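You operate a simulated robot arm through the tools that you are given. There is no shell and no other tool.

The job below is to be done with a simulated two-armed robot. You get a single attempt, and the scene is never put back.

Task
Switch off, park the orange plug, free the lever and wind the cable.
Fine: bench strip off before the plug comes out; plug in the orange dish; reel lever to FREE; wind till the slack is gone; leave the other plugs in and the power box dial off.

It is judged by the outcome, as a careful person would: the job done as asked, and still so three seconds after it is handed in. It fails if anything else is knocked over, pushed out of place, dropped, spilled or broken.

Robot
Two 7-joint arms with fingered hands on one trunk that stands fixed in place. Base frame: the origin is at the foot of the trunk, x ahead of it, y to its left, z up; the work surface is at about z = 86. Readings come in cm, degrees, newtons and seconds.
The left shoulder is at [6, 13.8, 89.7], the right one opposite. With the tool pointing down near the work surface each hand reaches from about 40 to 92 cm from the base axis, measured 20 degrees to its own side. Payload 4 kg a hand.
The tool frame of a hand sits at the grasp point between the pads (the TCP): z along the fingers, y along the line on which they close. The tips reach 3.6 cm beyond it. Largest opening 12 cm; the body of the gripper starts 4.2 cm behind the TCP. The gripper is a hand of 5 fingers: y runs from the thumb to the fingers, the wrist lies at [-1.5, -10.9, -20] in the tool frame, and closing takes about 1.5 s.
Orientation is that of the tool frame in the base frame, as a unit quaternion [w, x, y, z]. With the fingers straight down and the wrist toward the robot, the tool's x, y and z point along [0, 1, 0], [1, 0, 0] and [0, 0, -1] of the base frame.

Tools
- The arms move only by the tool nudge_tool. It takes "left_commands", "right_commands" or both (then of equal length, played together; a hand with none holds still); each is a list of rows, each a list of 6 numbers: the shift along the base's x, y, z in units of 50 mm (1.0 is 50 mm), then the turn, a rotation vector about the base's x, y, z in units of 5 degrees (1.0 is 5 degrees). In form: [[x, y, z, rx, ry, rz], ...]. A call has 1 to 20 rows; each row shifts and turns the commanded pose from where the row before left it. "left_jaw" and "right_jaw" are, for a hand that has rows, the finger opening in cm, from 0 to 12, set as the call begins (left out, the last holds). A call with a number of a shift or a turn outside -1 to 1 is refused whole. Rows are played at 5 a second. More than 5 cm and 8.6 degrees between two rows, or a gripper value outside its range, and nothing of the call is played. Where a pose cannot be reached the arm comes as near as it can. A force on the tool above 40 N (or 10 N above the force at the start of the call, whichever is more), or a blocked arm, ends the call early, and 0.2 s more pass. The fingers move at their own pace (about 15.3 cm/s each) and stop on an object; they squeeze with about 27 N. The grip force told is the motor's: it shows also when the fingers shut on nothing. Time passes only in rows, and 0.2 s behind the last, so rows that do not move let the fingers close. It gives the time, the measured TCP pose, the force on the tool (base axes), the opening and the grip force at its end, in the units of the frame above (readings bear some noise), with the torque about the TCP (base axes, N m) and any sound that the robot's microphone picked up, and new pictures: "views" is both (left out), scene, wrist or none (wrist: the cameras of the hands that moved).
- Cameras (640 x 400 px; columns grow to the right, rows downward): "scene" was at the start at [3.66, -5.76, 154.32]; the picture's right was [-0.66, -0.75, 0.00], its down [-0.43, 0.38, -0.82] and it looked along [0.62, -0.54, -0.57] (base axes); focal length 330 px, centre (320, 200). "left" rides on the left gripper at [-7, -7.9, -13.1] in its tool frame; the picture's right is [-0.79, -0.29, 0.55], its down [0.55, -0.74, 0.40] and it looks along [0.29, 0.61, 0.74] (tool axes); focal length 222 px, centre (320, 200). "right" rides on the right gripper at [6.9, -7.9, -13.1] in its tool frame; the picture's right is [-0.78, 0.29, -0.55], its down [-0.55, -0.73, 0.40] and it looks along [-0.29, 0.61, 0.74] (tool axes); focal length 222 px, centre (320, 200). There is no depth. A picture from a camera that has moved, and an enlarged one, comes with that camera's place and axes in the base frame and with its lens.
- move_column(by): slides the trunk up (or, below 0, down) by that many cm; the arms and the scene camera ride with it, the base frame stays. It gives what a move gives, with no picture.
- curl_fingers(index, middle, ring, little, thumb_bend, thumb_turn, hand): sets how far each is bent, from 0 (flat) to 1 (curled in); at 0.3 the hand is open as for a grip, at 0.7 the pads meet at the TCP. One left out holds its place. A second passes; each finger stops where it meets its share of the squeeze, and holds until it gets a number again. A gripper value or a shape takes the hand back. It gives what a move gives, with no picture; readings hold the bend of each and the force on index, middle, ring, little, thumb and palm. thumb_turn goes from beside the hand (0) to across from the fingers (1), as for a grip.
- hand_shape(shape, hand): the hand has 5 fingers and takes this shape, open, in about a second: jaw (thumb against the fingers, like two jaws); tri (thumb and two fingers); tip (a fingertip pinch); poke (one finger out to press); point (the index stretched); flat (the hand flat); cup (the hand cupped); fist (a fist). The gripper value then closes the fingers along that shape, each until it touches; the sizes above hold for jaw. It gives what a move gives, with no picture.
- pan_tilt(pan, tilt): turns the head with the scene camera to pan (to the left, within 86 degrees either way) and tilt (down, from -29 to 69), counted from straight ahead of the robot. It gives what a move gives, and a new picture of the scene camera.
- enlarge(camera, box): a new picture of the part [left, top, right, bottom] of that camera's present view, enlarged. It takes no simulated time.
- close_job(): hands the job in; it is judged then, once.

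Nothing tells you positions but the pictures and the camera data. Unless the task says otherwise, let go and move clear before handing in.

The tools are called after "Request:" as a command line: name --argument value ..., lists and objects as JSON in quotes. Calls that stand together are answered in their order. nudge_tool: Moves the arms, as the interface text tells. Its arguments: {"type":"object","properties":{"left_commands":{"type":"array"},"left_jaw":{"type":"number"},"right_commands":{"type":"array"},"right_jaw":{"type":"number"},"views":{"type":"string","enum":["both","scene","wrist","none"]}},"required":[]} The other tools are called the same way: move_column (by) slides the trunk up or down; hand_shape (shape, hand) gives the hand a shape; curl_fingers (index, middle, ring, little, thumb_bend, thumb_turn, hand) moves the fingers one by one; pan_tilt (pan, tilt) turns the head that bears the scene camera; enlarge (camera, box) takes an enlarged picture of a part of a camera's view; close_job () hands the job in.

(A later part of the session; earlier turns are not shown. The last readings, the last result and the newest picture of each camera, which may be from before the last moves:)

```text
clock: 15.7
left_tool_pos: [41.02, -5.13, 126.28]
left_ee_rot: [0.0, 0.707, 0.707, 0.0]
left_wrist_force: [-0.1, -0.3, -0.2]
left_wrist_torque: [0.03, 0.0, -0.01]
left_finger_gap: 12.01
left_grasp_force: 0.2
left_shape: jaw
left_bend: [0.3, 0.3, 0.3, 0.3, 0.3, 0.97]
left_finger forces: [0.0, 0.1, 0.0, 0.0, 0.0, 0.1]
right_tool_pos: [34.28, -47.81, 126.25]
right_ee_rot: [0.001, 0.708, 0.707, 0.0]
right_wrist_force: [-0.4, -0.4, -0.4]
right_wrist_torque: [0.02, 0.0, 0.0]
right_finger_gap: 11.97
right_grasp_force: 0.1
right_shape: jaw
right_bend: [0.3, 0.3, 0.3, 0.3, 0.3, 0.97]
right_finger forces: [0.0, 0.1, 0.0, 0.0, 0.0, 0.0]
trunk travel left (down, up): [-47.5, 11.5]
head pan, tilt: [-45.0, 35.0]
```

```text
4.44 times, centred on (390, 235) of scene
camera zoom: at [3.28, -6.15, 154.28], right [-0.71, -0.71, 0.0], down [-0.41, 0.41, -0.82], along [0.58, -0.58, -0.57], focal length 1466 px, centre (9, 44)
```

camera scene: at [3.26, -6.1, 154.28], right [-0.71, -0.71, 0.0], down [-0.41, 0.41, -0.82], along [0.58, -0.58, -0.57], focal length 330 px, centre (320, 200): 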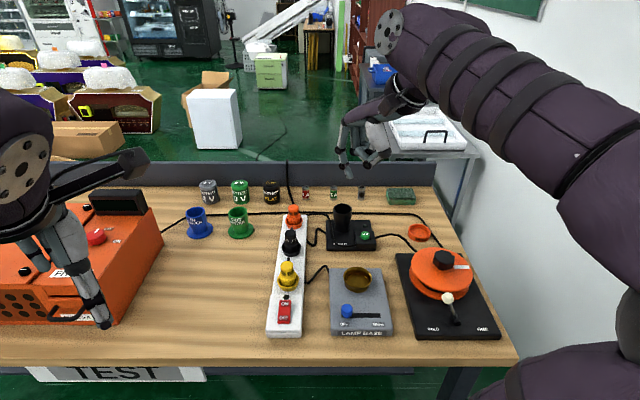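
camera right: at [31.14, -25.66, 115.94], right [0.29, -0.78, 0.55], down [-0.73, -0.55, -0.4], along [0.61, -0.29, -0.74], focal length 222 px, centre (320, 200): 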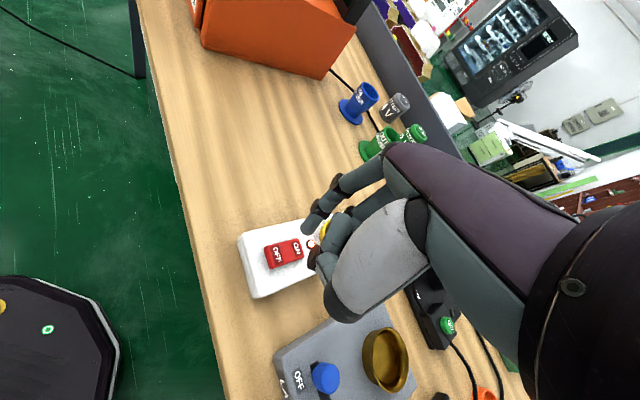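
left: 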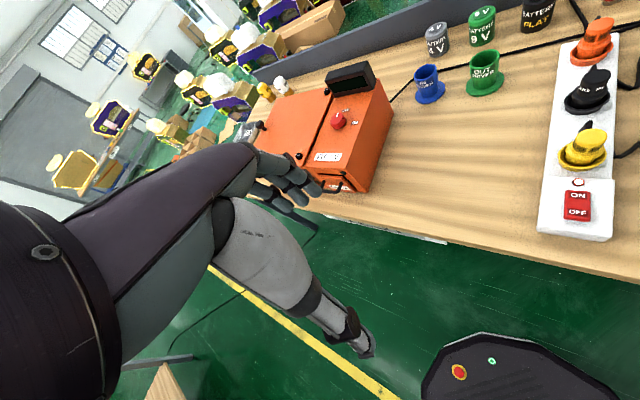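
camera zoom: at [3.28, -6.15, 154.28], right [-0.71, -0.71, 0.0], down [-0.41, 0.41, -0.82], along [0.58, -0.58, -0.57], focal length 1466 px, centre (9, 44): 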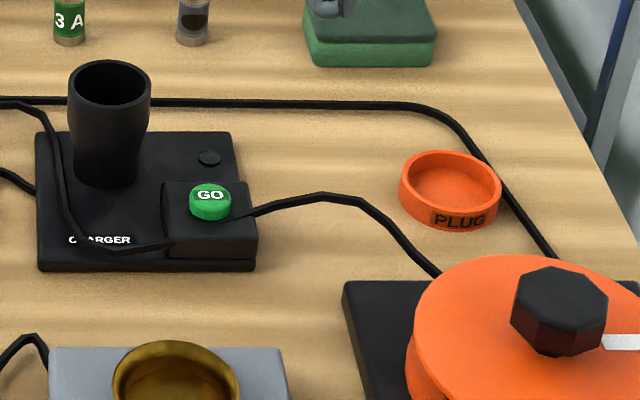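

Plug head is about 3.2 cm wide, centred near (65.4,-57.3), from z 92.4 to 95.8, with a collar rim at z≈90.5. I'll turn the hand to line up with the bench, hold a half opening and move above the plug.

Request:
nudge_tool --right_commands '[[0.69, -0.21, -0.2, 0, 0, -1], [0.69, -0.21, -0.2, 0, 0, -1], [0.69, -0.21, -0.2, 0, 0, -1], [0.69, -0.21, -0.2, 0, 0, -1], [0.69, -0.21, -0.2, 0, 0, -1], [0.69, -0.21, -0.2, 0, 0, -1], [0.69, -0.21, -0.2, 0, 0, -1], [0.69, -0.21, -0.2, 0, 0, -1], [0.69, -0.21, -0.2, 0, 0, -1], [0, 0, 0, 0, 0, 0]]' --right_jaw 7 --views "both"

Request:
enlarge --camera "scene" --box '[240, 100, 400, 240]'

Request:
enlarge --camera "right" --box '[180, 100, 420, 300]'

```text
clock: 17.9
left_tool_pos: [40.98, -5.08, 126.23]
left_ee_rot: [0.0, 0.707, 0.707, 0.001]
left_wrist_force: [-0.3, 0.8, 0.1]
left_wrist_torque: [0.01, -0.03, 0.02]
left_finger_gap: 11.98
left_grasp_force: 0.2
left_shape: jaw
left_bend: [0.3, 0.3, 0.3, 0.3, 0.3, 0.97]
left_finger forces: [0.0, 0.1, 0.0, 0.0, 0.0, 0.1]
right_tool_pos: [65.41, -57.39, 117.2]
right_ee_rot: [0.001, 0.924, 0.383, 0.0]
right_wrist_force: [0.2, 0.3, 0.4]
right_wrist_torque: [0.03, -0.02, -0.01]
right_finger_gap: 7.03
right_grasp_force: 0.0
right_shape: jaw
right_bend: [0.39, 0.42, 0.41, 0.65, 0.49, 1.0]
right_finger forces: [0.0, 0.0, 0.1, 0.1, 0.0, 0.0]
trunk travel left (down, up): [-47.5, 11.5]
head pan, tilt: [-45.0, 35.0]
camera scene: at [3.19, -6.13, 154.29], right [-0.71, -0.71, 0.0], down [-0.41, 0.41, -0.82], along [0.58, -0.58, -0.57], focal length 330 px, centre (320, 200)
camera right: at [64.56, -46.96, 130.44], right [-0.35, -0.76, 0.55], down [-0.91, 0.13, -0.4], along [0.23, -0.64, -0.74], focal length 222 px, centre (320, 200)
```

scene: 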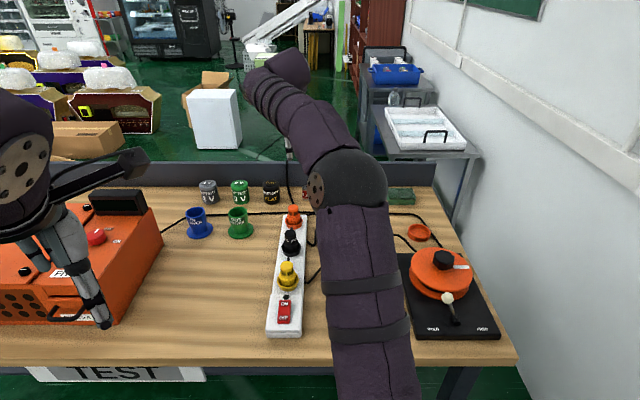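
right: 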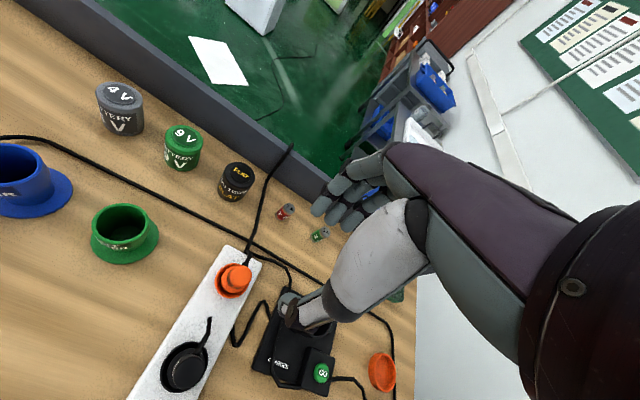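

```text
2.86 times, centred on (320, 170) of scene
camera zoom: at [3.19, -6.13, 154.29], right [-0.71, -0.71, 0.0], down [-0.41, 0.41, -0.82], along [0.58, -0.58, -0.57], focal length 942 px, centre (320, 286)
```

zoom: 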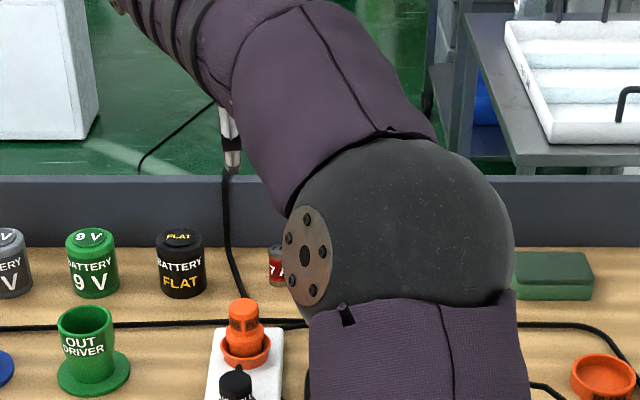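

```text
2.00 times, centred on (300, 200) of right
camera zoom: at [64.56, -46.96, 130.44], right [-0.35, -0.76, 0.55], down [-0.91, 0.13, -0.4], along [0.23, -0.64, -0.74], focal length 444 px, centre (360, 200)
```

zoom: 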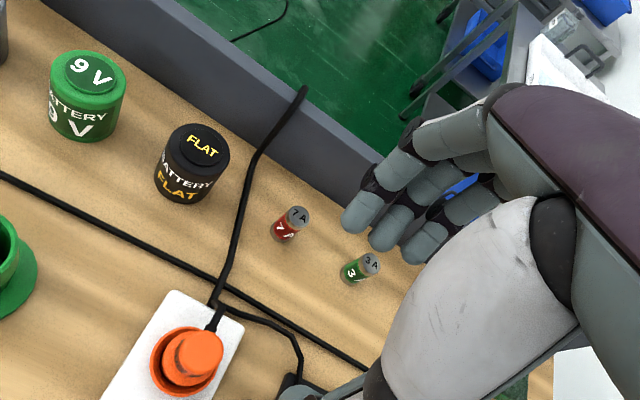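

The hand is above the plug. I'll zoom with the wrist camera to centre on it accurately.

Request:
enlarge --camera "right" --box '[200, 240, 280, 310]'

Request:
enlarge --camera "right" --box '[220, 140, 440, 340]'

```text
5.71 times, centred on (240, 275) of right
camera zoom: at [64.56, -46.96, 130.44], right [-0.35, -0.76, 0.55], down [-0.91, 0.13, -0.4], along [0.23, -0.64, -0.74], focal length 1269 px, centre (777, -229)
```

zoom: 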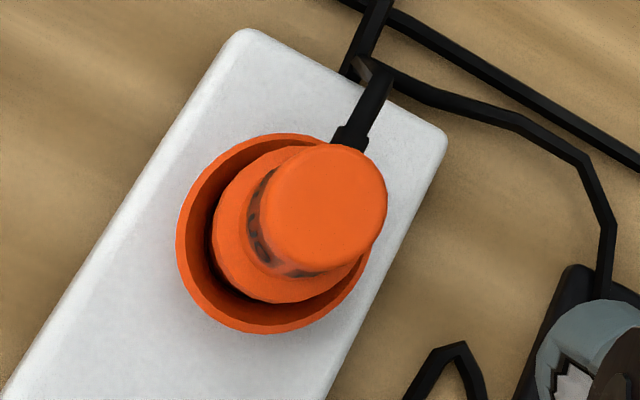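

```text
2.00 times, centred on (330, 240) of right
camera zoom: at [64.56, -46.96, 130.44], right [-0.35, -0.76, 0.55], down [-0.91, 0.13, -0.4], along [0.23, -0.64, -0.74], focal length 444 px, centre (300, 120)
```

zoom: 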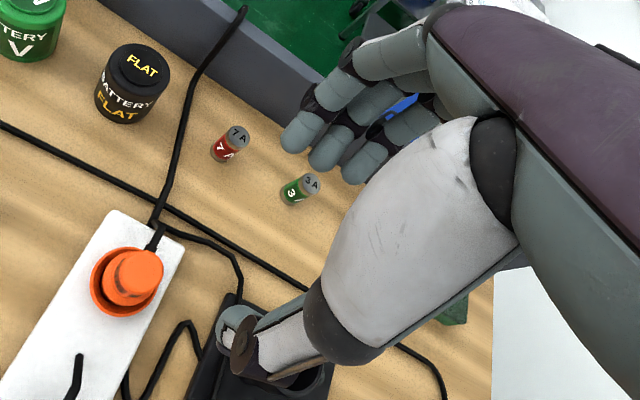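

Both cameras put the plug axis at about (65.9,-57.4), and its cord stub leaves on the far side. To stay off the cord I'll use the tri shape and turn the hand another 45°, so thumb and fingers close diagonally.

Request:
hand_shape --hand "right" --shape "tri"

Request:
nudge_tool --right_commands '[[0.05, 0, 0, 0, 0, -1], [0.05, 0, 0, 0, 0, -1], [0, 0, 0, 0, 0, -1], [0, 0, 0, 0, 0, -1], [0, 0, 0, 0, 0, -1], [0, 0, 0, 0, 0, -1], [0, 0, 0, 0, 0, -1], [0, 0, 0, 0, 0, -1], [0, 0, 0, 0, 0, -1], [0, 0, 0, 0, 0, 0], [0, 0, 0, 0, 0, 0]]' --right_jaw 7 --views "both"

Request:
enlarge --camera "right" --box '[180, 120, 420, 340]'

Request:
enlarge --camera "scene" --box '[240, 100, 380, 240]'

```text
clock: 18.8
left_tool_pos: [41.05, -5.03, 126.39]
left_ee_rot: [-0.001, 0.707, 0.707, 0.0]
left_wrist_force: [-0.5, 1.1, 0.3]
left_wrist_torque: [0.01, 0.02, 0.05]
left_finger_gap: 12.0
left_grasp_force: 0.1
left_shape: jaw
left_bend: [0.3, 0.3, 0.3, 0.3, 0.3, 0.97]
left_finger forces: [0.0, 0.0, 0.0, 0.0, 0.1, 0.0]
right_tool_pos: [65.33, -57.37, 117.28]
right_ee_rot: [0.0, 0.924, 0.383, 0.0]
right_wrist_force: [0.1, 0.2, 0.1]
right_wrist_torque: [0.02, 0.02, 0.01]
right_finger_gap: 12.01
right_grasp_force: 0.0
right_shape: tri
right_bend: [0.3, 0.3, 0.99, 0.99, 0.3, 0.97]
right_finger forces: [0.0, 0.0, 0.0, 0.0, 0.0, 0.0]
trunk travel left (down, up): [-47.5, 11.5]
head pan, tilt: [-45.0, 35.0]
```

```text
clock: 21.2
left_tool_pos: [41.08, -5.09, 126.27]
left_ee_rot: [0.001, 0.708, 0.707, 0.0]
left_wrist_force: [-0.5, -0.1, -1.0]
left_wrist_torque: [-0.01, 0.04, -0.03]
left_finger_gap: 11.97
left_grasp_force: 0.1
left_shape: jaw
left_bend: [0.3, 0.3, 0.3, 0.3, 0.3, 0.97]
left_finger forces: [0.0, 0.0, 0.1, 0.0, 0.1, 0.1]
right_tool_pos: [65.87, -57.41, 117.27]
right_ee_rot: [0.0, 1.0, 0.0, 0.0]
right_wrist_force: [-0.4, -0.3, -0.3]
right_wrist_torque: [0.01, 0.02, -0.01]
right_finger_gap: 7.04
right_grasp_force: 0.0
right_shape: tri
right_bend: [0.38, 0.42, 0.99, 0.99, 0.49, 1.0]
right_finger forces: [0.0, 0.0, 0.1, 0.1, 0.0, 0.1]
trunk travel left (down, up): [-47.5, 11.5]
head pan, tilt: [-45.0, 35.0]
camera scene: at [3.31, -6.17, 154.28], right [-0.71, -0.71, 0.0], down [-0.41, 0.41, -0.82], along [0.58, -0.58, -0.57], focal length 330 px, centre (320, 200)
camera right: at [72.8, -49.55, 130.39], right [-0.78, -0.29, 0.55], down [-0.55, 0.73, -0.4], along [-0.29, -0.61, -0.74], focal length 222 px, centre (320, 200)
```

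scene: 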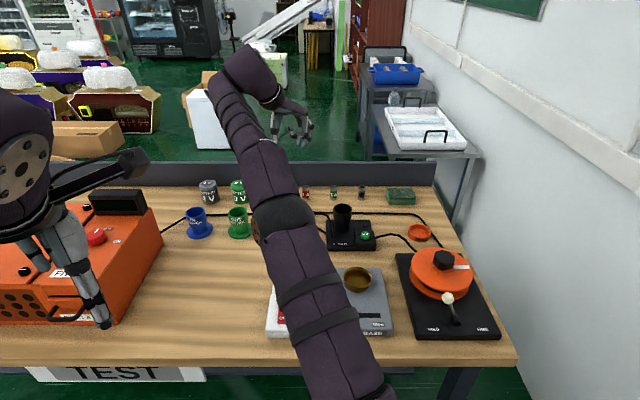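
right: 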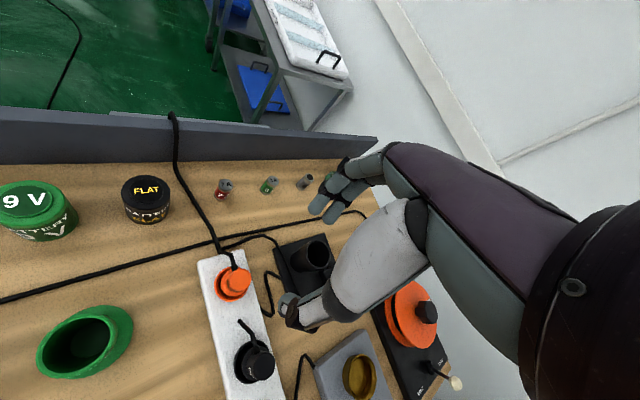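

```text
1.82 times, centred on (300, 230) of right
camera zoom: at [72.8, -49.55, 130.39], right [-0.78, -0.29, 0.55], down [-0.55, 0.73, -0.4], along [-0.29, -0.61, -0.74], focal length 404 px, centre (356, 146)
```

zoom: 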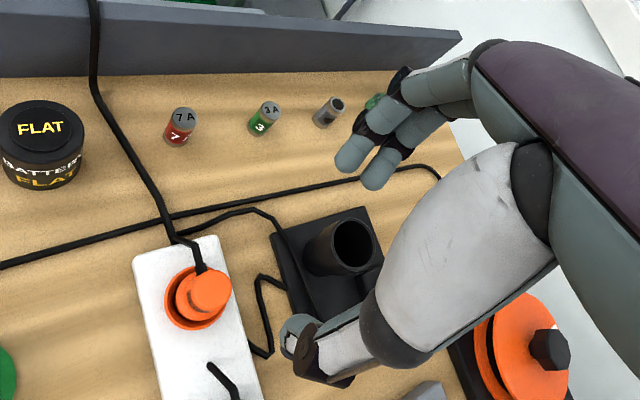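

```text
2.86 times, centred on (310, 170) of scene
camera zoom: at [3.31, -6.17, 154.28], right [-0.71, -0.71, 0.0], down [-0.41, 0.41, -0.82], along [0.58, -0.58, -0.57], focal length 942 px, centre (349, 286)
```

zoom: 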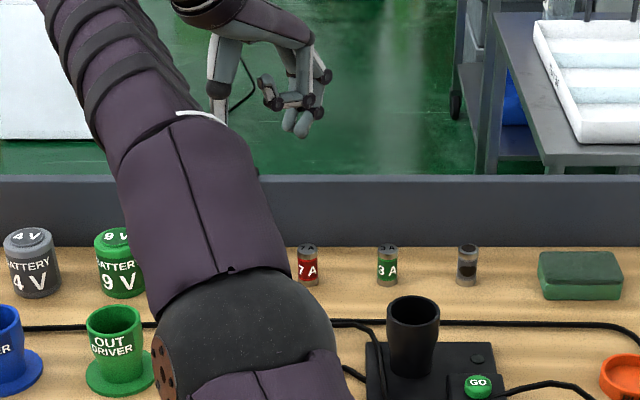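

I'll come down halfway with a small correction and re-measure the plug from closer, also checking the elbow height.

Request:
nudge_tool --right_commands '[[0.06, -0.05, -0.6, 0, 0, 0], [0, 0, -0.6, 0, 0, 0], [0, 0, -0.6, 0, 0, 0], [0, 0, -0.5, 0, 0, 0], [0, 0, 0, 0, 0, 0]]' --views "both"

Request:
enlarge --camera "right" --box '[200, 220, 330, 320]'

Request:
enlarge --camera "scene" --box '[240, 100, 380, 240]'

```text
clock: 22.4
left_tool_pos: [40.95, -5.1, 126.32]
left_ee_rot: [0.0, 0.707, 0.707, 0.0]
left_wrist_force: [-0.5, -0.1, 0.1]
left_wrist_torque: [0.01, 0.01, -0.05]
left_finger_gap: 11.97
left_grasp_force: 0.1
left_shape: jaw
left_bend: [0.3, 0.3, 0.3, 0.3, 0.3, 0.97]
left_finger forces: [0.1, 0.0, 0.0, 0.0, 0.0, 0.0]
right_tool_pos: [66.11, -57.59, 105.72]
right_ee_rot: [0.0, 1.0, 0.0, 0.001]
right_wrist_force: [0.1, -0.4, -0.6]
right_wrist_torque: [0.02, 0.02, -0.06]
right_finger_gap: 7.01
right_grasp_force: 0.2
right_shape: tri
right_bend: [0.38, 0.42, 0.99, 0.99, 0.49, 1.0]
right_finger forces: [0.0, 0.0, 0.1, 0.0, 0.0, 0.0]
trunk travel left (down, up): [-47.5, 11.5]
head pan, tilt: [-45.0, 35.0]
camera scene: at [3.27, -6.14, 154.28], right [-0.71, -0.71, 0.0], down [-0.41, 0.41, -0.82], along [0.58, -0.58, -0.57], focal length 330 px, centre (320, 200)
camera right: at [73.05, -49.82, 118.88], right [-0.79, -0.29, 0.55], down [-0.55, 0.73, -0.4], along [-0.29, -0.61, -0.74], focal length 222 px, centre (320, 200)
```

scene: 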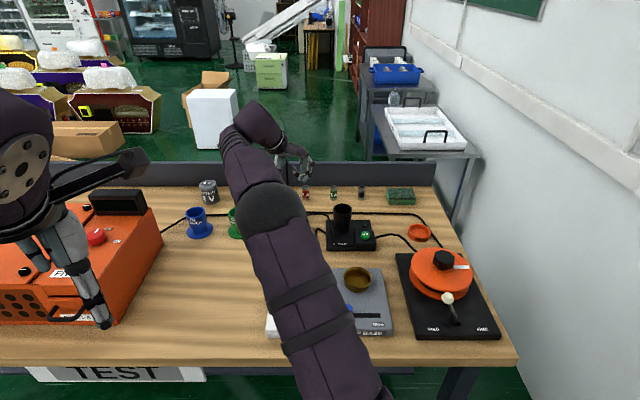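
right: 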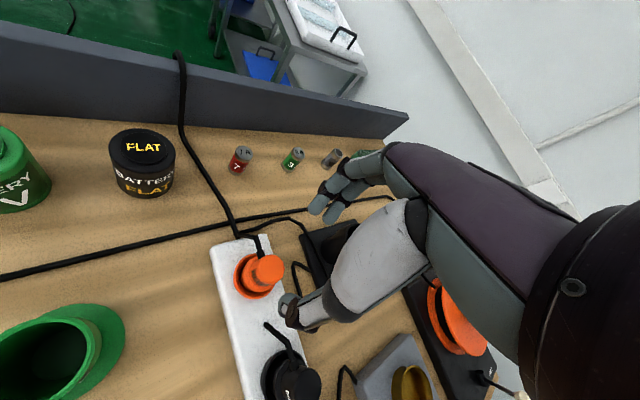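

```text
4.00 times, centred on (265, 270) of right
camera zoom: at [73.05, -49.82, 118.88], right [-0.79, -0.29, 0.55], down [-0.55, 0.73, -0.4], along [-0.29, -0.61, -0.74], focal length 888 px, centre (540, -80)
```

zoom: 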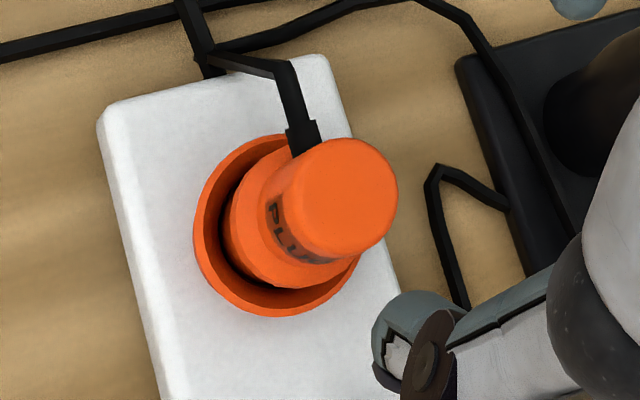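

```text
2.86 times, centred on (310, 170) of scene
camera zoom: at [3.27, -6.14, 154.28], right [-0.71, -0.71, 0.0], down [-0.41, 0.41, -0.82], along [0.58, -0.58, -0.57], focal length 942 px, centre (349, 286)
```

zoom: 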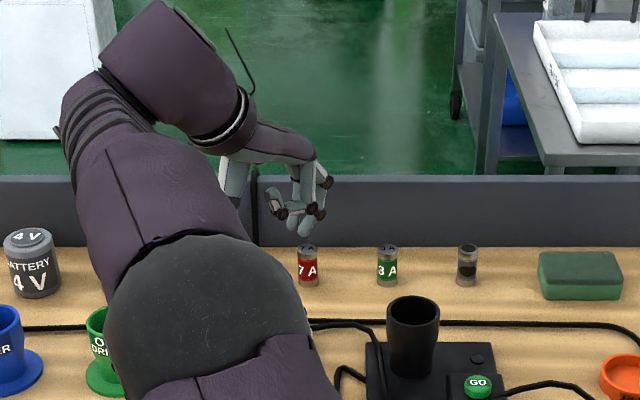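

The closer view puts the plug at (66.2,-57.5), which matches the TCP within 2 mm. I'll descend around the head, keeping the tips above the collar rim.

Request:
nudge_tool --right_commands '[[0.02, 0.01, -0.4, 0, 0, 0], [0, 0, -0.4, 0, 0, 0], [0, 0, -0.4, 0, 0, 0], [0, 0, -0.4, 0, 0, 0], [0, 0, -0.3, 0, 0, 0], [0, 0, -0.2, 0, 0, 0], [0, 0, 0, 0, 0, 0]]' --views "both"

Request:
enlarge --camera "right" --box '[220, 160, 400, 320]'

Request:
enlarge --camera "scene" --box '[240, 140, 380, 260]'

```text
clock: 24.0
left_tool_pos: [41.12, -5.12, 126.39]
left_ee_rot: [-0.001, 0.707, 0.707, 0.0]
left_wrist_force: [0.3, -1.4, -0.5]
left_wrist_torque: [0.01, 0.0, 0.01]
left_finger_gap: 11.96
left_grasp_force: 0.0
left_shape: jaw
left_bend: [0.3, 0.3, 0.3, 0.3, 0.3, 0.97]
left_finger forces: [0.0, 0.0, 0.0, 0.1, 0.0, 0.0]
right_tool_pos: [66.13, -57.67, 95.16]
right_ee_rot: [0.0, 1.0, 0.0, 0.001]
right_wrist_force: [-0.4, -0.3, 0.1]
right_wrist_torque: [-0.05, 0.0, -0.01]
right_finger_gap: 7.01
right_grasp_force: 0.1
right_shape: tri
right_bend: [0.38, 0.42, 0.99, 0.99, 0.49, 1.0]
right_finger forces: [0.1, 0.1, 0.0, 0.0, 0.0, 0.0]
trunk travel left (down, up): [-47.5, 11.5]
head pan, tilt: [-45.0, 35.0]
camera scene: at [3.28, -6.14, 154.28], right [-0.71, -0.71, 0.0], down [-0.41, 0.41, -0.82], along [0.58, -0.58, -0.57], focal length 330 px, centre (320, 200)
camera right: at [73.09, -49.78, 108.37], right [-0.78, -0.29, 0.55], down [-0.55, 0.73, -0.4], along [-0.29, -0.61, -0.74], focal length 222 px, centre (320, 200)
```

scene: 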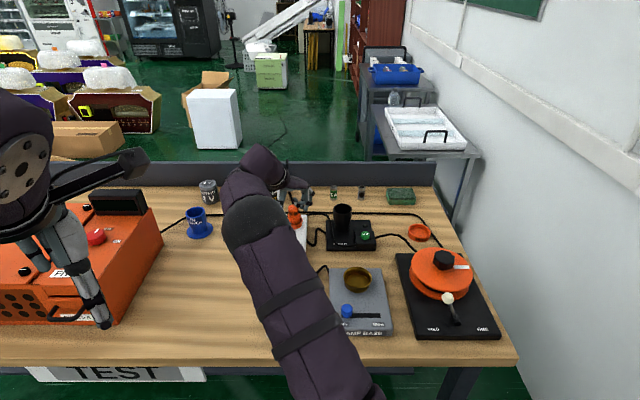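
right: 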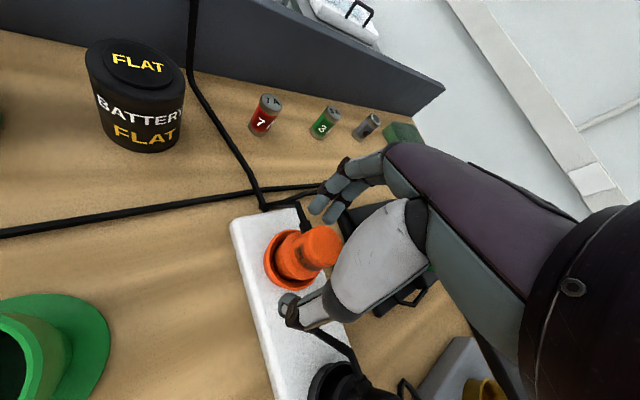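

```text
2.50 times, centred on (310, 240) of right
camera zoom: at [73.09, -49.78, 108.37], right [-0.78, -0.29, 0.55], down [-0.55, 0.73, -0.4], along [-0.29, -0.61, -0.74], focal length 555 px, centre (345, 100)
```

zoom: 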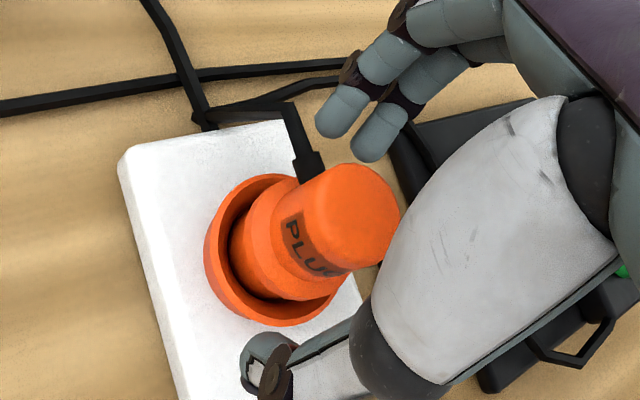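

```text
3.33 times, centred on (310, 200) of scene
camera zoom: at [3.28, -6.14, 154.28], right [-0.71, -0.71, 0.0], down [-0.41, 0.41, -0.82], along [0.58, -0.58, -0.57], focal length 1099 px, centre (353, 200)
```

zoom: 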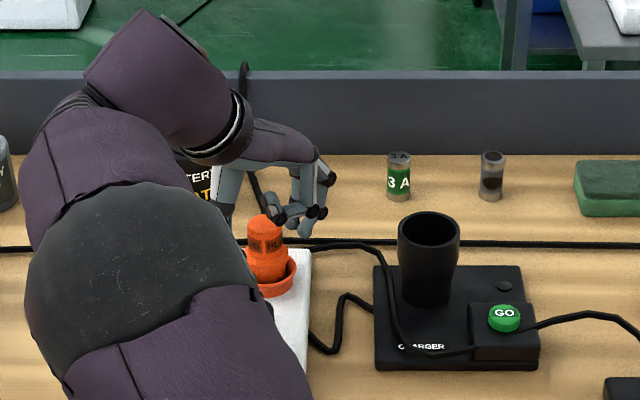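

The head is centred between the fingers, but the index would close close to the cord stub. I'll turn another 25° away from the cord and drop a few millimetres before closing.

Request:
nudge_tool --right_commands '[[0.01, 0, 0, 0, 0, -1], [0.01, 0, 0, 0, 0, -1], [0.01, 0, 0, 0, 0, -1], [0.01, 0, 0, 0, 0, -1], [0.01, 0, 0, 0, 0, -1], [0, 0, -0.06, 0, 0, 0], [0, 0, 0, 0, 0, 0]]' --views "none"

Request:
enlarge --camera "right" --box '[220, 160, 400, 320]'

Request:
enlarge --camera "scene" --box '[240, 140, 380, 260]'

```text
clock: 25.6
left_tool_pos: [40.98, -5.06, 126.23]
left_ee_rot: [-0.001, 0.707, 0.707, 0.0]
left_wrist_force: [0.0, -0.4, -0.5]
left_wrist_torque: [-0.01, 0.03, 0.02]
left_finger_gap: 11.97
left_grasp_force: 0.1
left_shape: jaw
left_bend: [0.3, 0.3, 0.3, 0.3, 0.3, 0.97]
left_finger forces: [0.1, 0.1, 0.1, 0.0, 0.0, 0.0]
right_tool_pos: [66.52, -57.48, 95.11]
right_ee_rot: [0.0, 0.976, -0.216, 0.0]
right_wrist_force: [0.9, 0.0, -0.4]
right_wrist_torque: [-0.03, -0.03, -0.03]
right_finger_gap: 7.03
right_grasp_force: 0.1
right_shape: tri
right_bend: [0.38, 0.42, 0.99, 0.99, 0.49, 1.0]
right_finger forces: [0.1, 0.0, 0.0, 0.0, 0.0, 0.0]
trunk travel left (down, up): [-47.5, 11.5]
head pan, tilt: [-45.0, 35.0]
```

```text
2.50 times, centred on (310, 240) of right
camera zoom: at [76.14, -53.47, 108.12], right [-0.83, 0.07, 0.55], down [-0.19, 0.9, -0.4], along [-0.52, -0.43, -0.74], focal length 555 px, centre (345, 100)
```

zoom: 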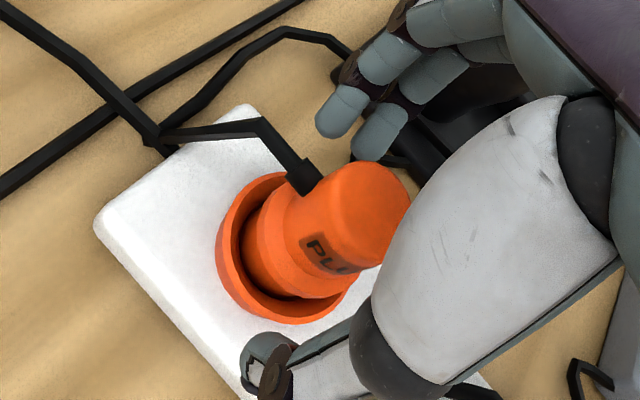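

```text
3.33 times, centred on (310, 200) of scene
camera zoom: at [3.29, -6.15, 154.28], right [-0.71, -0.71, 0.0], down [-0.41, 0.41, -0.82], along [0.58, -0.58, -0.57], focal length 1099 px, centre (353, 200)
```

zoom: 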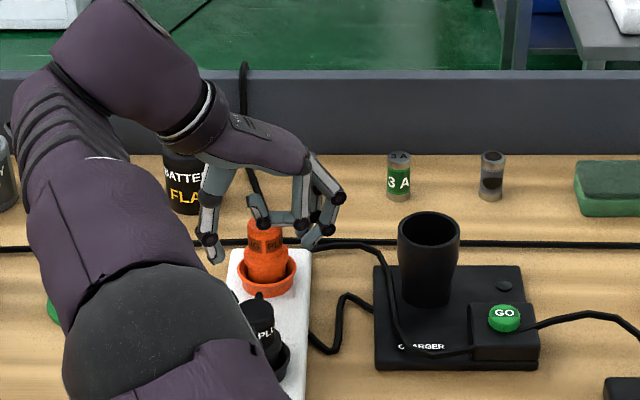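

Thumb and fingers straddle the head cleanly and clear of the cord. I'll close on it.

Request:
nudge_tool --right_commands '[[0, 0, 0, 0, 0, 0], [0, 0, 0, 0, 0, 0], [0, 0, 0, 0, 0, 0], [0, 0, 0, 0, 0, 0], [0, 0, 0, 0, 0, 0], [0, 0, 0, 0, 0, 0], [0, 0, 0, 0, 0, 0], [0, 0, 0, 0, 0, 0]]' --right_jaw 0 --views "none"

Request:
enlarge --camera "right" --box '[220, 160, 400, 320]'

Request:
enlarge --camera "scene" --box '[260, 160, 360, 240]'

```text
clock: 27.4
left_tool_pos: [40.95, -5.25, 126.33]
left_ee_rot: [0.0, 0.707, 0.707, 0.0]
left_wrist_force: [0.9, 0.3, 0.1]
left_wrist_torque: [0.04, -0.03, 0.02]
left_finger_gap: 11.96
left_grasp_force: 0.0
left_shape: jaw
left_bend: [0.3, 0.3, 0.3, 0.3, 0.3, 0.97]
left_finger forces: [0.0, 0.1, 0.1, 0.0, 0.0, 0.0]
right_tool_pos: [66.57, -57.51, 95.11]
right_ee_rot: [0.0, 0.976, -0.216, 0.0]
right_wrist_force: [0.3, -1.5, 4.6]
right_wrist_torque: [-0.14, 0.0, -0.01]
right_finger_gap: 2.71
right_grasp_force: 27.8
right_shape: tri
right_bend: [0.56, 0.54, 1.0, 1.0, 0.71, 1.0]
right_finger forces: [11.4, 12.4, 0.1, 0.0, 23.5, 0.0]
trunk travel left (down, up): [-47.5, 11.5]
head pan, tilt: [-45.0, 35.0]
heard: snap
```

```text
2.50 times, centred on (310, 240) of right
camera zoom: at [76.11, -53.45, 108.17], right [-0.83, 0.07, 0.55], down [-0.19, 0.9, -0.4], along [-0.52, -0.43, -0.74], focal length 555 px, centre (345, 100)
```

zoom: 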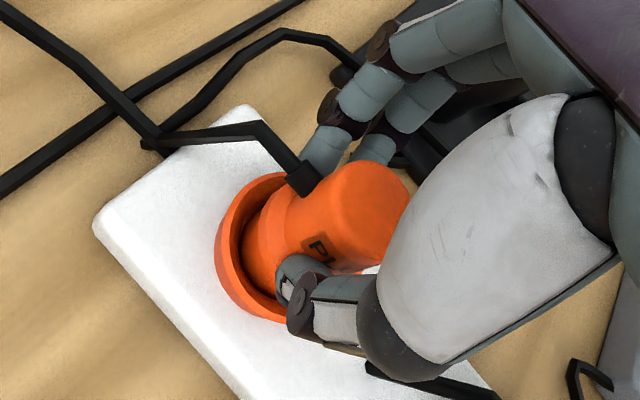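

```text
5.00 times, centred on (310, 200) of scene
camera zoom: at [3.25, -6.12, 154.28], right [-0.71, -0.71, 0.0], down [-0.41, 0.41, -0.82], along [0.58, -0.58, -0.57], focal length 1649 px, centre (370, 200)
```

zoom: 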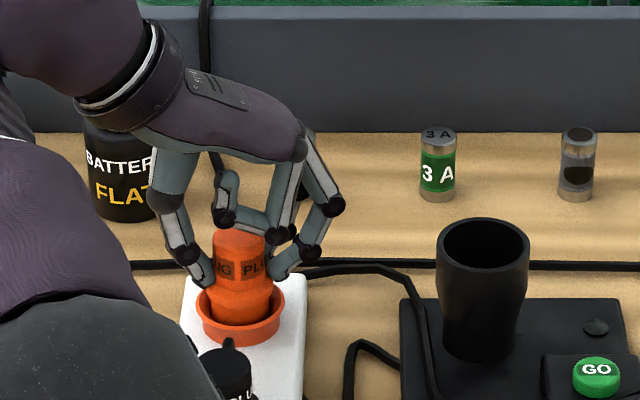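

The grip is solid at 28 N, and I heard a snap, likely the plug's detent. I'll pull straight up gently.

Request:
nudge_tool --right_commands '[[0, 0, 0.06, 0, 0, 0], [0, 0, 0.08, 0, 0, 0], [0, 0, 0.1, 0, 0, 0], [0, 0, 0.1, 0, 0, 0], [0, 0, 0.1, 0, 0, 0], [0, 0, 0.1, 0, 0, 0], [0, 0, 0, 0, 0, 0]]' --views "none"

Request:
enlarge --camera "scene" --box '[260, 160, 360, 240]'

Request:
enlarge --camera "right" --box '[220, 160, 400, 320]'

```text
clock: 29.0
left_tool_pos: [40.94, -5.1, 126.25]
left_ee_rot: [0.0, 0.707, 0.707, 0.0]
left_wrist_force: [-0.5, 0.9, -0.7]
left_wrist_torque: [0.0, -0.01, -0.03]
left_finger_gap: 11.97
left_grasp_force: 0.0
left_shape: jaw
left_bend: [0.3, 0.3, 0.3, 0.3, 0.3, 0.97]
left_finger forces: [0.0, 0.0, 0.0, 0.0, 0.0, 0.0]
right_tool_pos: [66.73, -57.55, 97.76]
right_ee_rot: [0.0, 0.976, -0.217, 0.0]
right_wrist_force: [0.1, 0.6, -1.1]
right_wrist_torque: [0.01, -0.01, -0.01]
right_finger_gap: 2.62
right_grasp_force: 27.0
right_shape: tri
right_bend: [0.56, 0.54, 1.0, 1.0, 0.71, 1.0]
right_finger forces: [11.0, 12.2, 0.0, 0.0, 23.3, 0.0]
trunk travel left (down, up): [-47.5, 11.5]
head pan, tilt: [-45.0, 35.0]
```

```text
5.00 times, centred on (310, 200) of scene
camera zoom: at [3.3, -6.15, 154.28], right [-0.71, -0.71, 0.0], down [-0.41, 0.41, -0.82], along [0.58, -0.58, -0.57], focal length 1649 px, centre (370, 200)
```

zoom: 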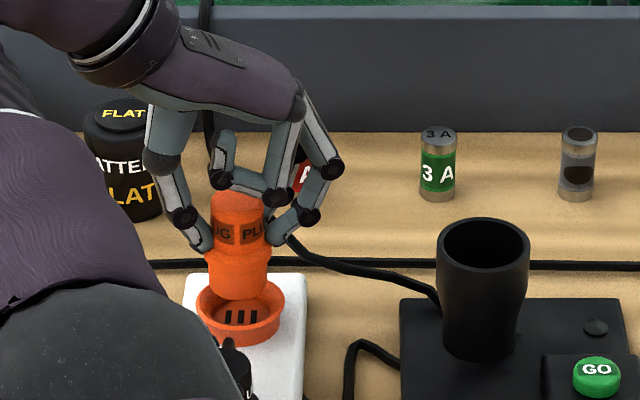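

```text
2.50 times, centred on (310, 240) of right
camera zoom: at [76.18, -53.45, 110.87], right [-0.83, 0.07, 0.55], down [-0.19, 0.9, -0.4], along [-0.52, -0.43, -0.74], focal length 555 px, centre (345, 100)
```

zoom: 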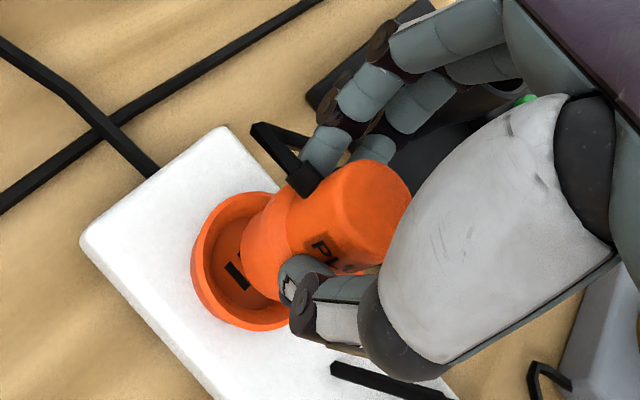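

The plug is out and held firmly, with its socket slots visible. I'll lift it well clear and check the cord isn't pulling.

Request:
nudge_tool --right_commands '[[0, 0, 0.3, 0, 0, 0], [0, 0, 0.5, 0, 0, 0], [0, 0, 0.5, 0, 0, 0], [0, 0, 0.5, 0, 0, 0], [0, 0, 0.5, 0, 0, 0], [0, 0, 0.5, 0, 0, 0], [0, 0, 0.4, 0, 0, 0], [0, 0, 0, 0, 0, 0]]' --views "both"

```text
clock: 30.8
left_tool_pos: [40.98, -5.16, 126.33]
left_ee_rot: [0.0, 0.707, 0.707, 0.0]
left_wrist_force: [-1.3, -0.1, -0.2]
left_wrist_torque: [-0.01, -0.01, 0.01]
left_finger_gap: 11.97
left_grasp_force: 0.0
left_shape: jaw
left_bend: [0.3, 0.3, 0.3, 0.3, 0.3, 0.97]
left_finger forces: [0.0, 0.1, 0.0, 0.0, 0.0, 0.0]
right_tool_pos: [64.39, -56.46, 112.41]
right_ee_rot: [-0.001, 0.976, -0.216, 0.0]
right_wrist_force: [0.0, 0.0, 0.3]
right_wrist_torque: [0.01, 0.0, 0.01]
right_finger_gap: 2.61
right_grasp_force: 27.1
right_shape: tri
right_bend: [0.56, 0.54, 1.0, 1.0, 0.71, 1.0]
right_finger forces: [11.1, 12.5, 0.0, 0.1, 23.7, 0.1]
right hand out of reach, approached as far as the arm can: row 4, 5, 6, 7
trunk travel left (down, up): [-47.5, 11.5]
head pan, tilt: [-45.0, 35.0]
camera scene: at [3.29, -6.15, 154.28], right [-0.71, -0.71, 0.0], down [-0.41, 0.41, -0.82], along [0.58, -0.58, -0.57], focal length 330 px, centre (320, 200)
camera right: at [73.89, -52.23, 125.4], right [-0.83, 0.07, 0.55], down [-0.19, 0.9, -0.4], along [-0.52, -0.43, -0.74], focal length 222 px, centre (320, 200)
```

scene: 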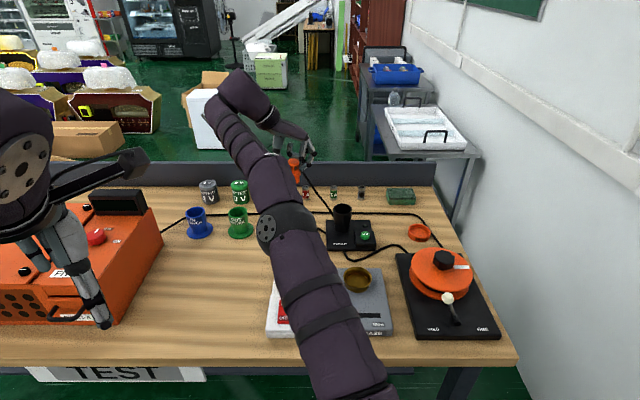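
right: 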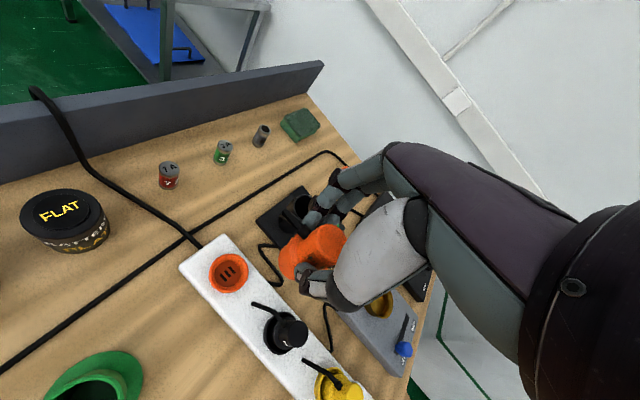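

Lift is fine, only limited by reach, and there's no cord pull. I'll carry the plug over to the dish while turning the hand back toward the arm's natural direction.

Request:
nudge_tool --right_commands '[[-0.431, -0.36, 0, 0, 0, 1], [-0.431, -0.36, 0, 0, 0, 1], [-0.431, -0.36, 0, 0, 0, 1], [-0.431, -0.36, 0, 0, 0, 1], [-0.431, -0.36, 0, 0, 0, 1], [-0.431, -0.36, 0, 0, 0, 1], [-0.431, -0.36, 0, 0, 0, 1], [-0.431, -0.36, 0, 0, 0, 1], [-0.431, -0.36, 0, 0, 0, 1], [-0.431, -0.36, 0, 0, 0, 1], [-0.431, -0.36, 0, 0, 0, 1], [-0.431, -0.36, 0, 0, 0, 1], [-0.431, -0.36, 0, 0, 0, 1], [-0.431, -0.36, 0, 0, 0, 1], [0, 0, 0, 0, 0, 0]]' --views "both"

```text
clock: 34.0
left_tool_pos: [40.98, -5.14, 126.37]
left_ee_rot: [-0.001, 0.707, 0.707, 0.0]
left_wrist_force: [0.0, 0.4, 0.3]
left_wrist_torque: [0.0, -0.01, -0.02]
left_finger_gap: 11.98
left_grasp_force: 0.1
left_shape: jaw
left_bend: [0.3, 0.3, 0.3, 0.3, 0.3, 0.97]
left_finger forces: [0.0, 0.1, 0.1, 0.0, 0.0, 0.1]
right_tool_pos: [34.05, -81.42, 112.12]
right_ee_rot: [0.0, 0.923, 0.384, 0.001]
right_wrist_force: [0.6, -0.5, -0.2]
right_wrist_torque: [-0.02, -0.02, -0.01]
right_finger_gap: 2.57
right_grasp_force: 27.2
right_shape: tri
right_bend: [0.56, 0.54, 1.0, 1.0, 0.71, 1.0]
right_finger forces: [11.1, 12.5, 0.1, 0.0, 23.8, 0.1]
trunk travel left (down, up): [-47.5, 11.5]
head pan, tilt: [-45.0, 35.0]
camera scene: at [3.3, -6.12, 154.28], right [-0.71, -0.71, 0.0], down [-0.41, 0.41, -0.82], along [0.58, -0.58, -0.57], focal length 330 px, centre (320, 200)
camera right: at [33.26, -71.06, 125.31], right [-0.35, -0.76, 0.55], down [-0.91, 0.13, -0.4], along [0.23, -0.64, -0.74], focal length 222 px, centre (320, 200)
```

scene: 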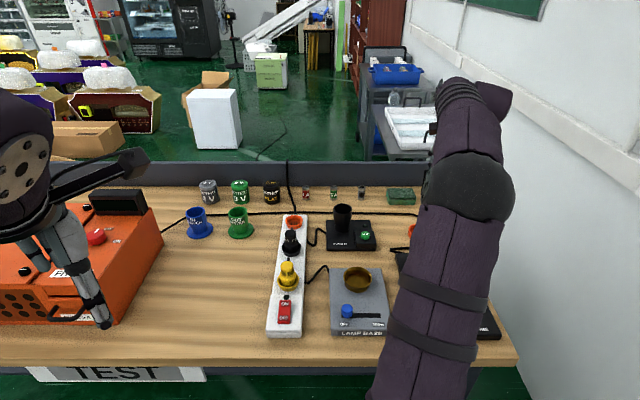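
right: 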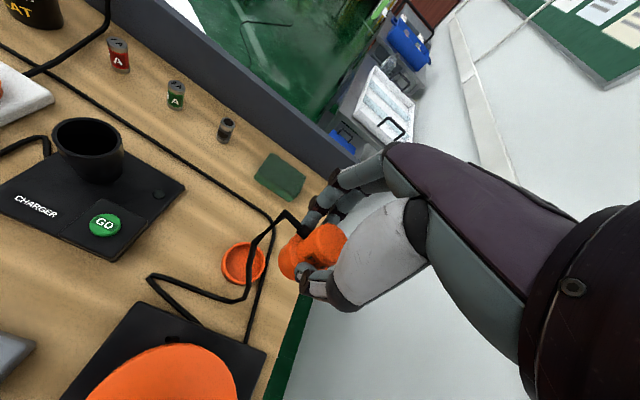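

Now I'll zoom with the wrist camera on the dish under the held plug.

Request:
enlarge --camera "right" --box '[190, 200, 350, 320]'

Request:
pan_tilt --pan -75 --tilt 40

```text
3.33 times, centred on (270, 260) of right
camera zoom: at [33.26, -71.06, 125.31], right [-0.35, -0.76, 0.55], down [-0.91, 0.13, -0.4], along [0.23, -0.64, -0.74], focal length 740 px, centre (487, 0)
```

zoom: 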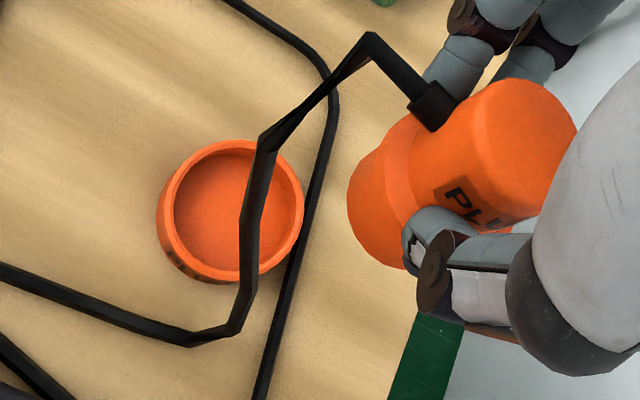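

```text
clock: 35.0
left_tool_pos: [41.0, -5.11, 126.39]
left_ee_rot: [0.0, 0.707, 0.707, 0.0]
left_wrist_force: [-0.8, -0.6, 0.5]
left_wrist_torque: [0.01, -0.01, 0.0]
left_finger_gap: 12.0
left_grasp_force: 0.0
left_shape: jaw
left_bend: [0.3, 0.3, 0.3, 0.3, 0.3, 0.97]
left_finger forces: [0.1, 0.0, 0.0, 0.1, 0.1, 0.1]
right_tool_pos: [34.09, -81.38, 112.19]
right_ee_rot: [0.001, 0.924, 0.383, -0.001]
right_wrist_force: [-0.3, 0.6, -0.5]
right_wrist_torque: [0.01, -0.04, -0.03]
right_finger_gap: 2.6
right_grasp_force: 27.6
right_shape: tri
right_bend: [0.56, 0.54, 1.0, 1.0, 0.71, 1.0]
right_finger forces: [11.1, 12.4, 0.0, 0.1, 23.8, 0.0]
trunk travel left (down, up): [-47.5, 11.5]
head pan, tilt: [-75.0, 40.0]
camera scene: at [-0.74, -8.15, 153.52], right [-0.97, -0.26, 0.0], down [-0.17, 0.62, -0.77], along [0.2, -0.74, -0.64], focal length 330 px, centre (320, 200)
```

scene: 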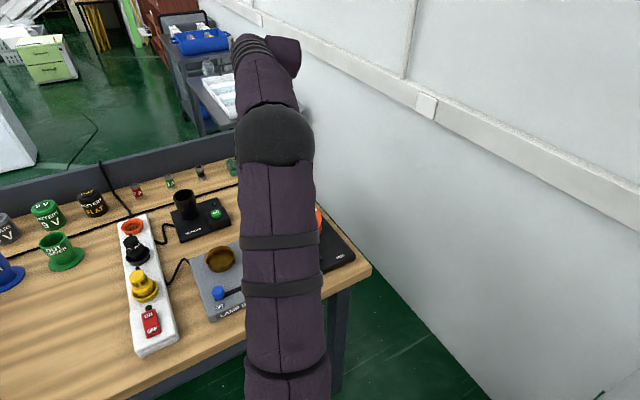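

The dish centre is about (36.9,-83.2). I'll move over it and come partway down to verify.

Request:
nudge_tool --right_commands '[[0.29, -0.15, 0, 0, 0, 0], [0.29, -0.15, 0, 0, 0, 0], [0, 0, -0.4, 0, 0, 0], [0, 0, -0.4, 0, 0, 0], [0, 0, -0.4, 0, 0, 0], [0, 0, -0.4, 0, 0, 0], [0, 0, -0.4, 0, 0, 0], [0, 0, 0, 0, 0, 0]]' --views "both"

Request:
enlarge --camera "right" --box '[190, 200, 350, 320]'

```text
clock: 36.8
left_tool_pos: [41.02, -5.12, 126.31]
left_ee_rot: [0.0, 0.707, 0.708, 0.0]
left_wrist_force: [0.0, -0.4, 0.2]
left_wrist_torque: [0.02, 0.04, 0.0]
left_finger_gap: 12.0
left_grasp_force: 0.0
left_shape: jaw
left_bend: [0.3, 0.3, 0.3, 0.3, 0.3, 0.97]
left_finger forces: [0.0, 0.0, 0.0, 0.0, 0.0, 0.0]
right_tool_pos: [37.02, -83.04, 102.15]
right_ee_rot: [0.0, 0.924, 0.383, 0.001]
right_wrist_force: [-0.3, 0.1, -0.6]
right_wrist_torque: [-0.01, 0.0, 0.0]
right_finger_gap: 2.57
right_grasp_force: 27.2
right_shape: tri
right_bend: [0.56, 0.54, 1.0, 1.0, 0.71, 1.0]
right_finger forces: [11.1, 12.6, 0.1, 0.0, 23.8, 0.1]
trunk travel left (down, up): [-47.5, 11.5]
head pan, tilt: [-75.0, 40.0]
camera scene: at [-0.75, -8.13, 153.53], right [-0.97, -0.26, 0.0], down [-0.17, 0.62, -0.77], along [0.2, -0.74, -0.64], focal length 330 px, centre (320, 200)
camera right: at [36.18, -72.7, 115.3], right [-0.35, -0.76, 0.55], down [-0.91, 0.13, -0.4], along [0.23, -0.64, -0.74], focal length 222 px, centre (320, 200)
```

scene: 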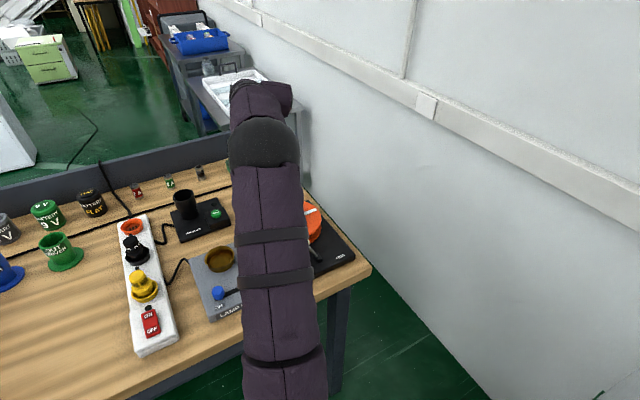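
right: 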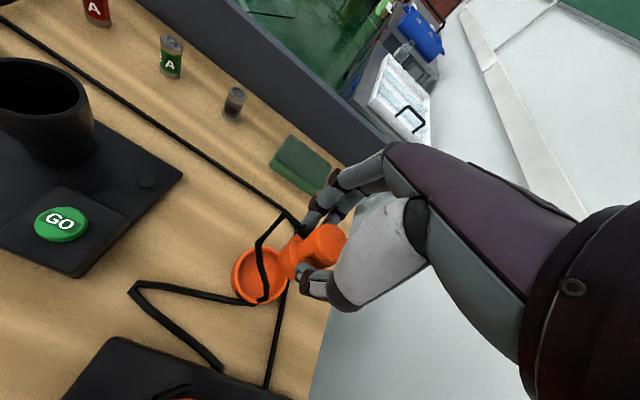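

```text
3.33 times, centred on (270, 260) of right
camera zoom: at [36.18, -72.7, 115.3], right [-0.35, -0.76, 0.55], down [-0.91, 0.13, -0.4], along [0.23, -0.64, -0.74], focal length 740 px, centre (487, 0)
```

zoom: 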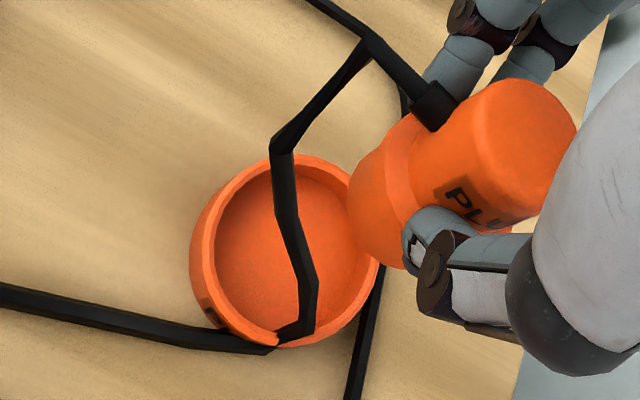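

The cord is drooping into the dish under the plug. I'll lift again and turn the hand so the cord stub points toward the reel side and falls outside the dish.

Request:
nudge_tool --right_commands '[[0, 0, 0.5, 0, 0, 0], [0, 0, 0.5, 0, 0, 0], [0, 0, 0.4, 0, 0, 0], [0, 0, 0, 0, 0, 1], [0, 0, 0, 0, 0, 1], [0, 0, 0, 0, 0, 1], [0, 0, 0, 0, 0, 1], [0, 0, 0, 0, 0, 1], [0, 0, 0, 0, 0, 1], [0, 0, 0, 0, 0, 1], [0, 0, 0, 0, 0, 1], [0, 0, 0, 0, 0, 1], [0, 0, 0, 0, 0, 0]]' --views "wrist"

Request:
enlarge --camera "right" --box '[190, 180, 350, 300]'

```text
clock: 39.6
left_tool_pos: [41.06, -5.2, 126.38]
left_ee_rot: [0.0, 0.708, 0.707, 0.0]
left_wrist_force: [-0.3, -0.2, -1.0]
left_wrist_torque: [-0.01, 0.01, 0.01]
left_finger_gap: 11.97
left_grasp_force: 0.0
left_shape: jaw
left_bend: [0.3, 0.3, 0.3, 0.3, 0.3, 0.97]
left_finger forces: [0.0, 0.1, 0.0, 0.1, 0.1, 0.0]
right_tool_pos: [36.93, -82.9, 109.1]
right_ee_rot: [0.0, 0.737, 0.675, -0.001]
right_wrist_force: [0.0, -0.5, -0.5]
right_wrist_torque: [0.02, 0.0, 0.01]
right_finger_gap: 2.57
right_grasp_force: 26.5
right_shape: tri
right_bend: [0.56, 0.54, 1.0, 1.0, 0.71, 1.0]
right_finger forces: [11.1, 12.3, 0.0, 0.0, 23.5, 0.1]
right hand out of reach, approached as far as the arm can: row 12
trunk travel left (down, up): [-47.5, 11.5]
head pan, tilt: [-75.0, 40.0]
camera right: at [29.57, -75.52, 122.25], right [0.22, -0.81, 0.55], down [-0.78, -0.48, -0.4], along [0.59, -0.34, -0.74], focal length 222 px, centre (320, 200)
```

right: 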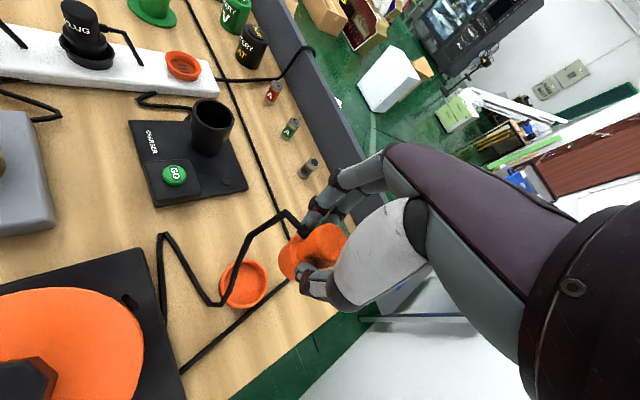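

```text
3.33 times, centred on (270, 240) of right
camera zoom: at [29.57, -75.52, 122.25], right [0.22, -0.81, 0.55], down [-0.78, -0.48, -0.4], along [0.59, -0.34, -0.74], focal length 740 px, centre (487, 67)
```

zoom: 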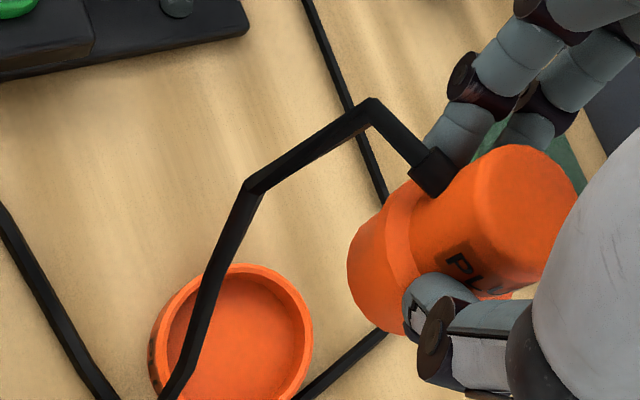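

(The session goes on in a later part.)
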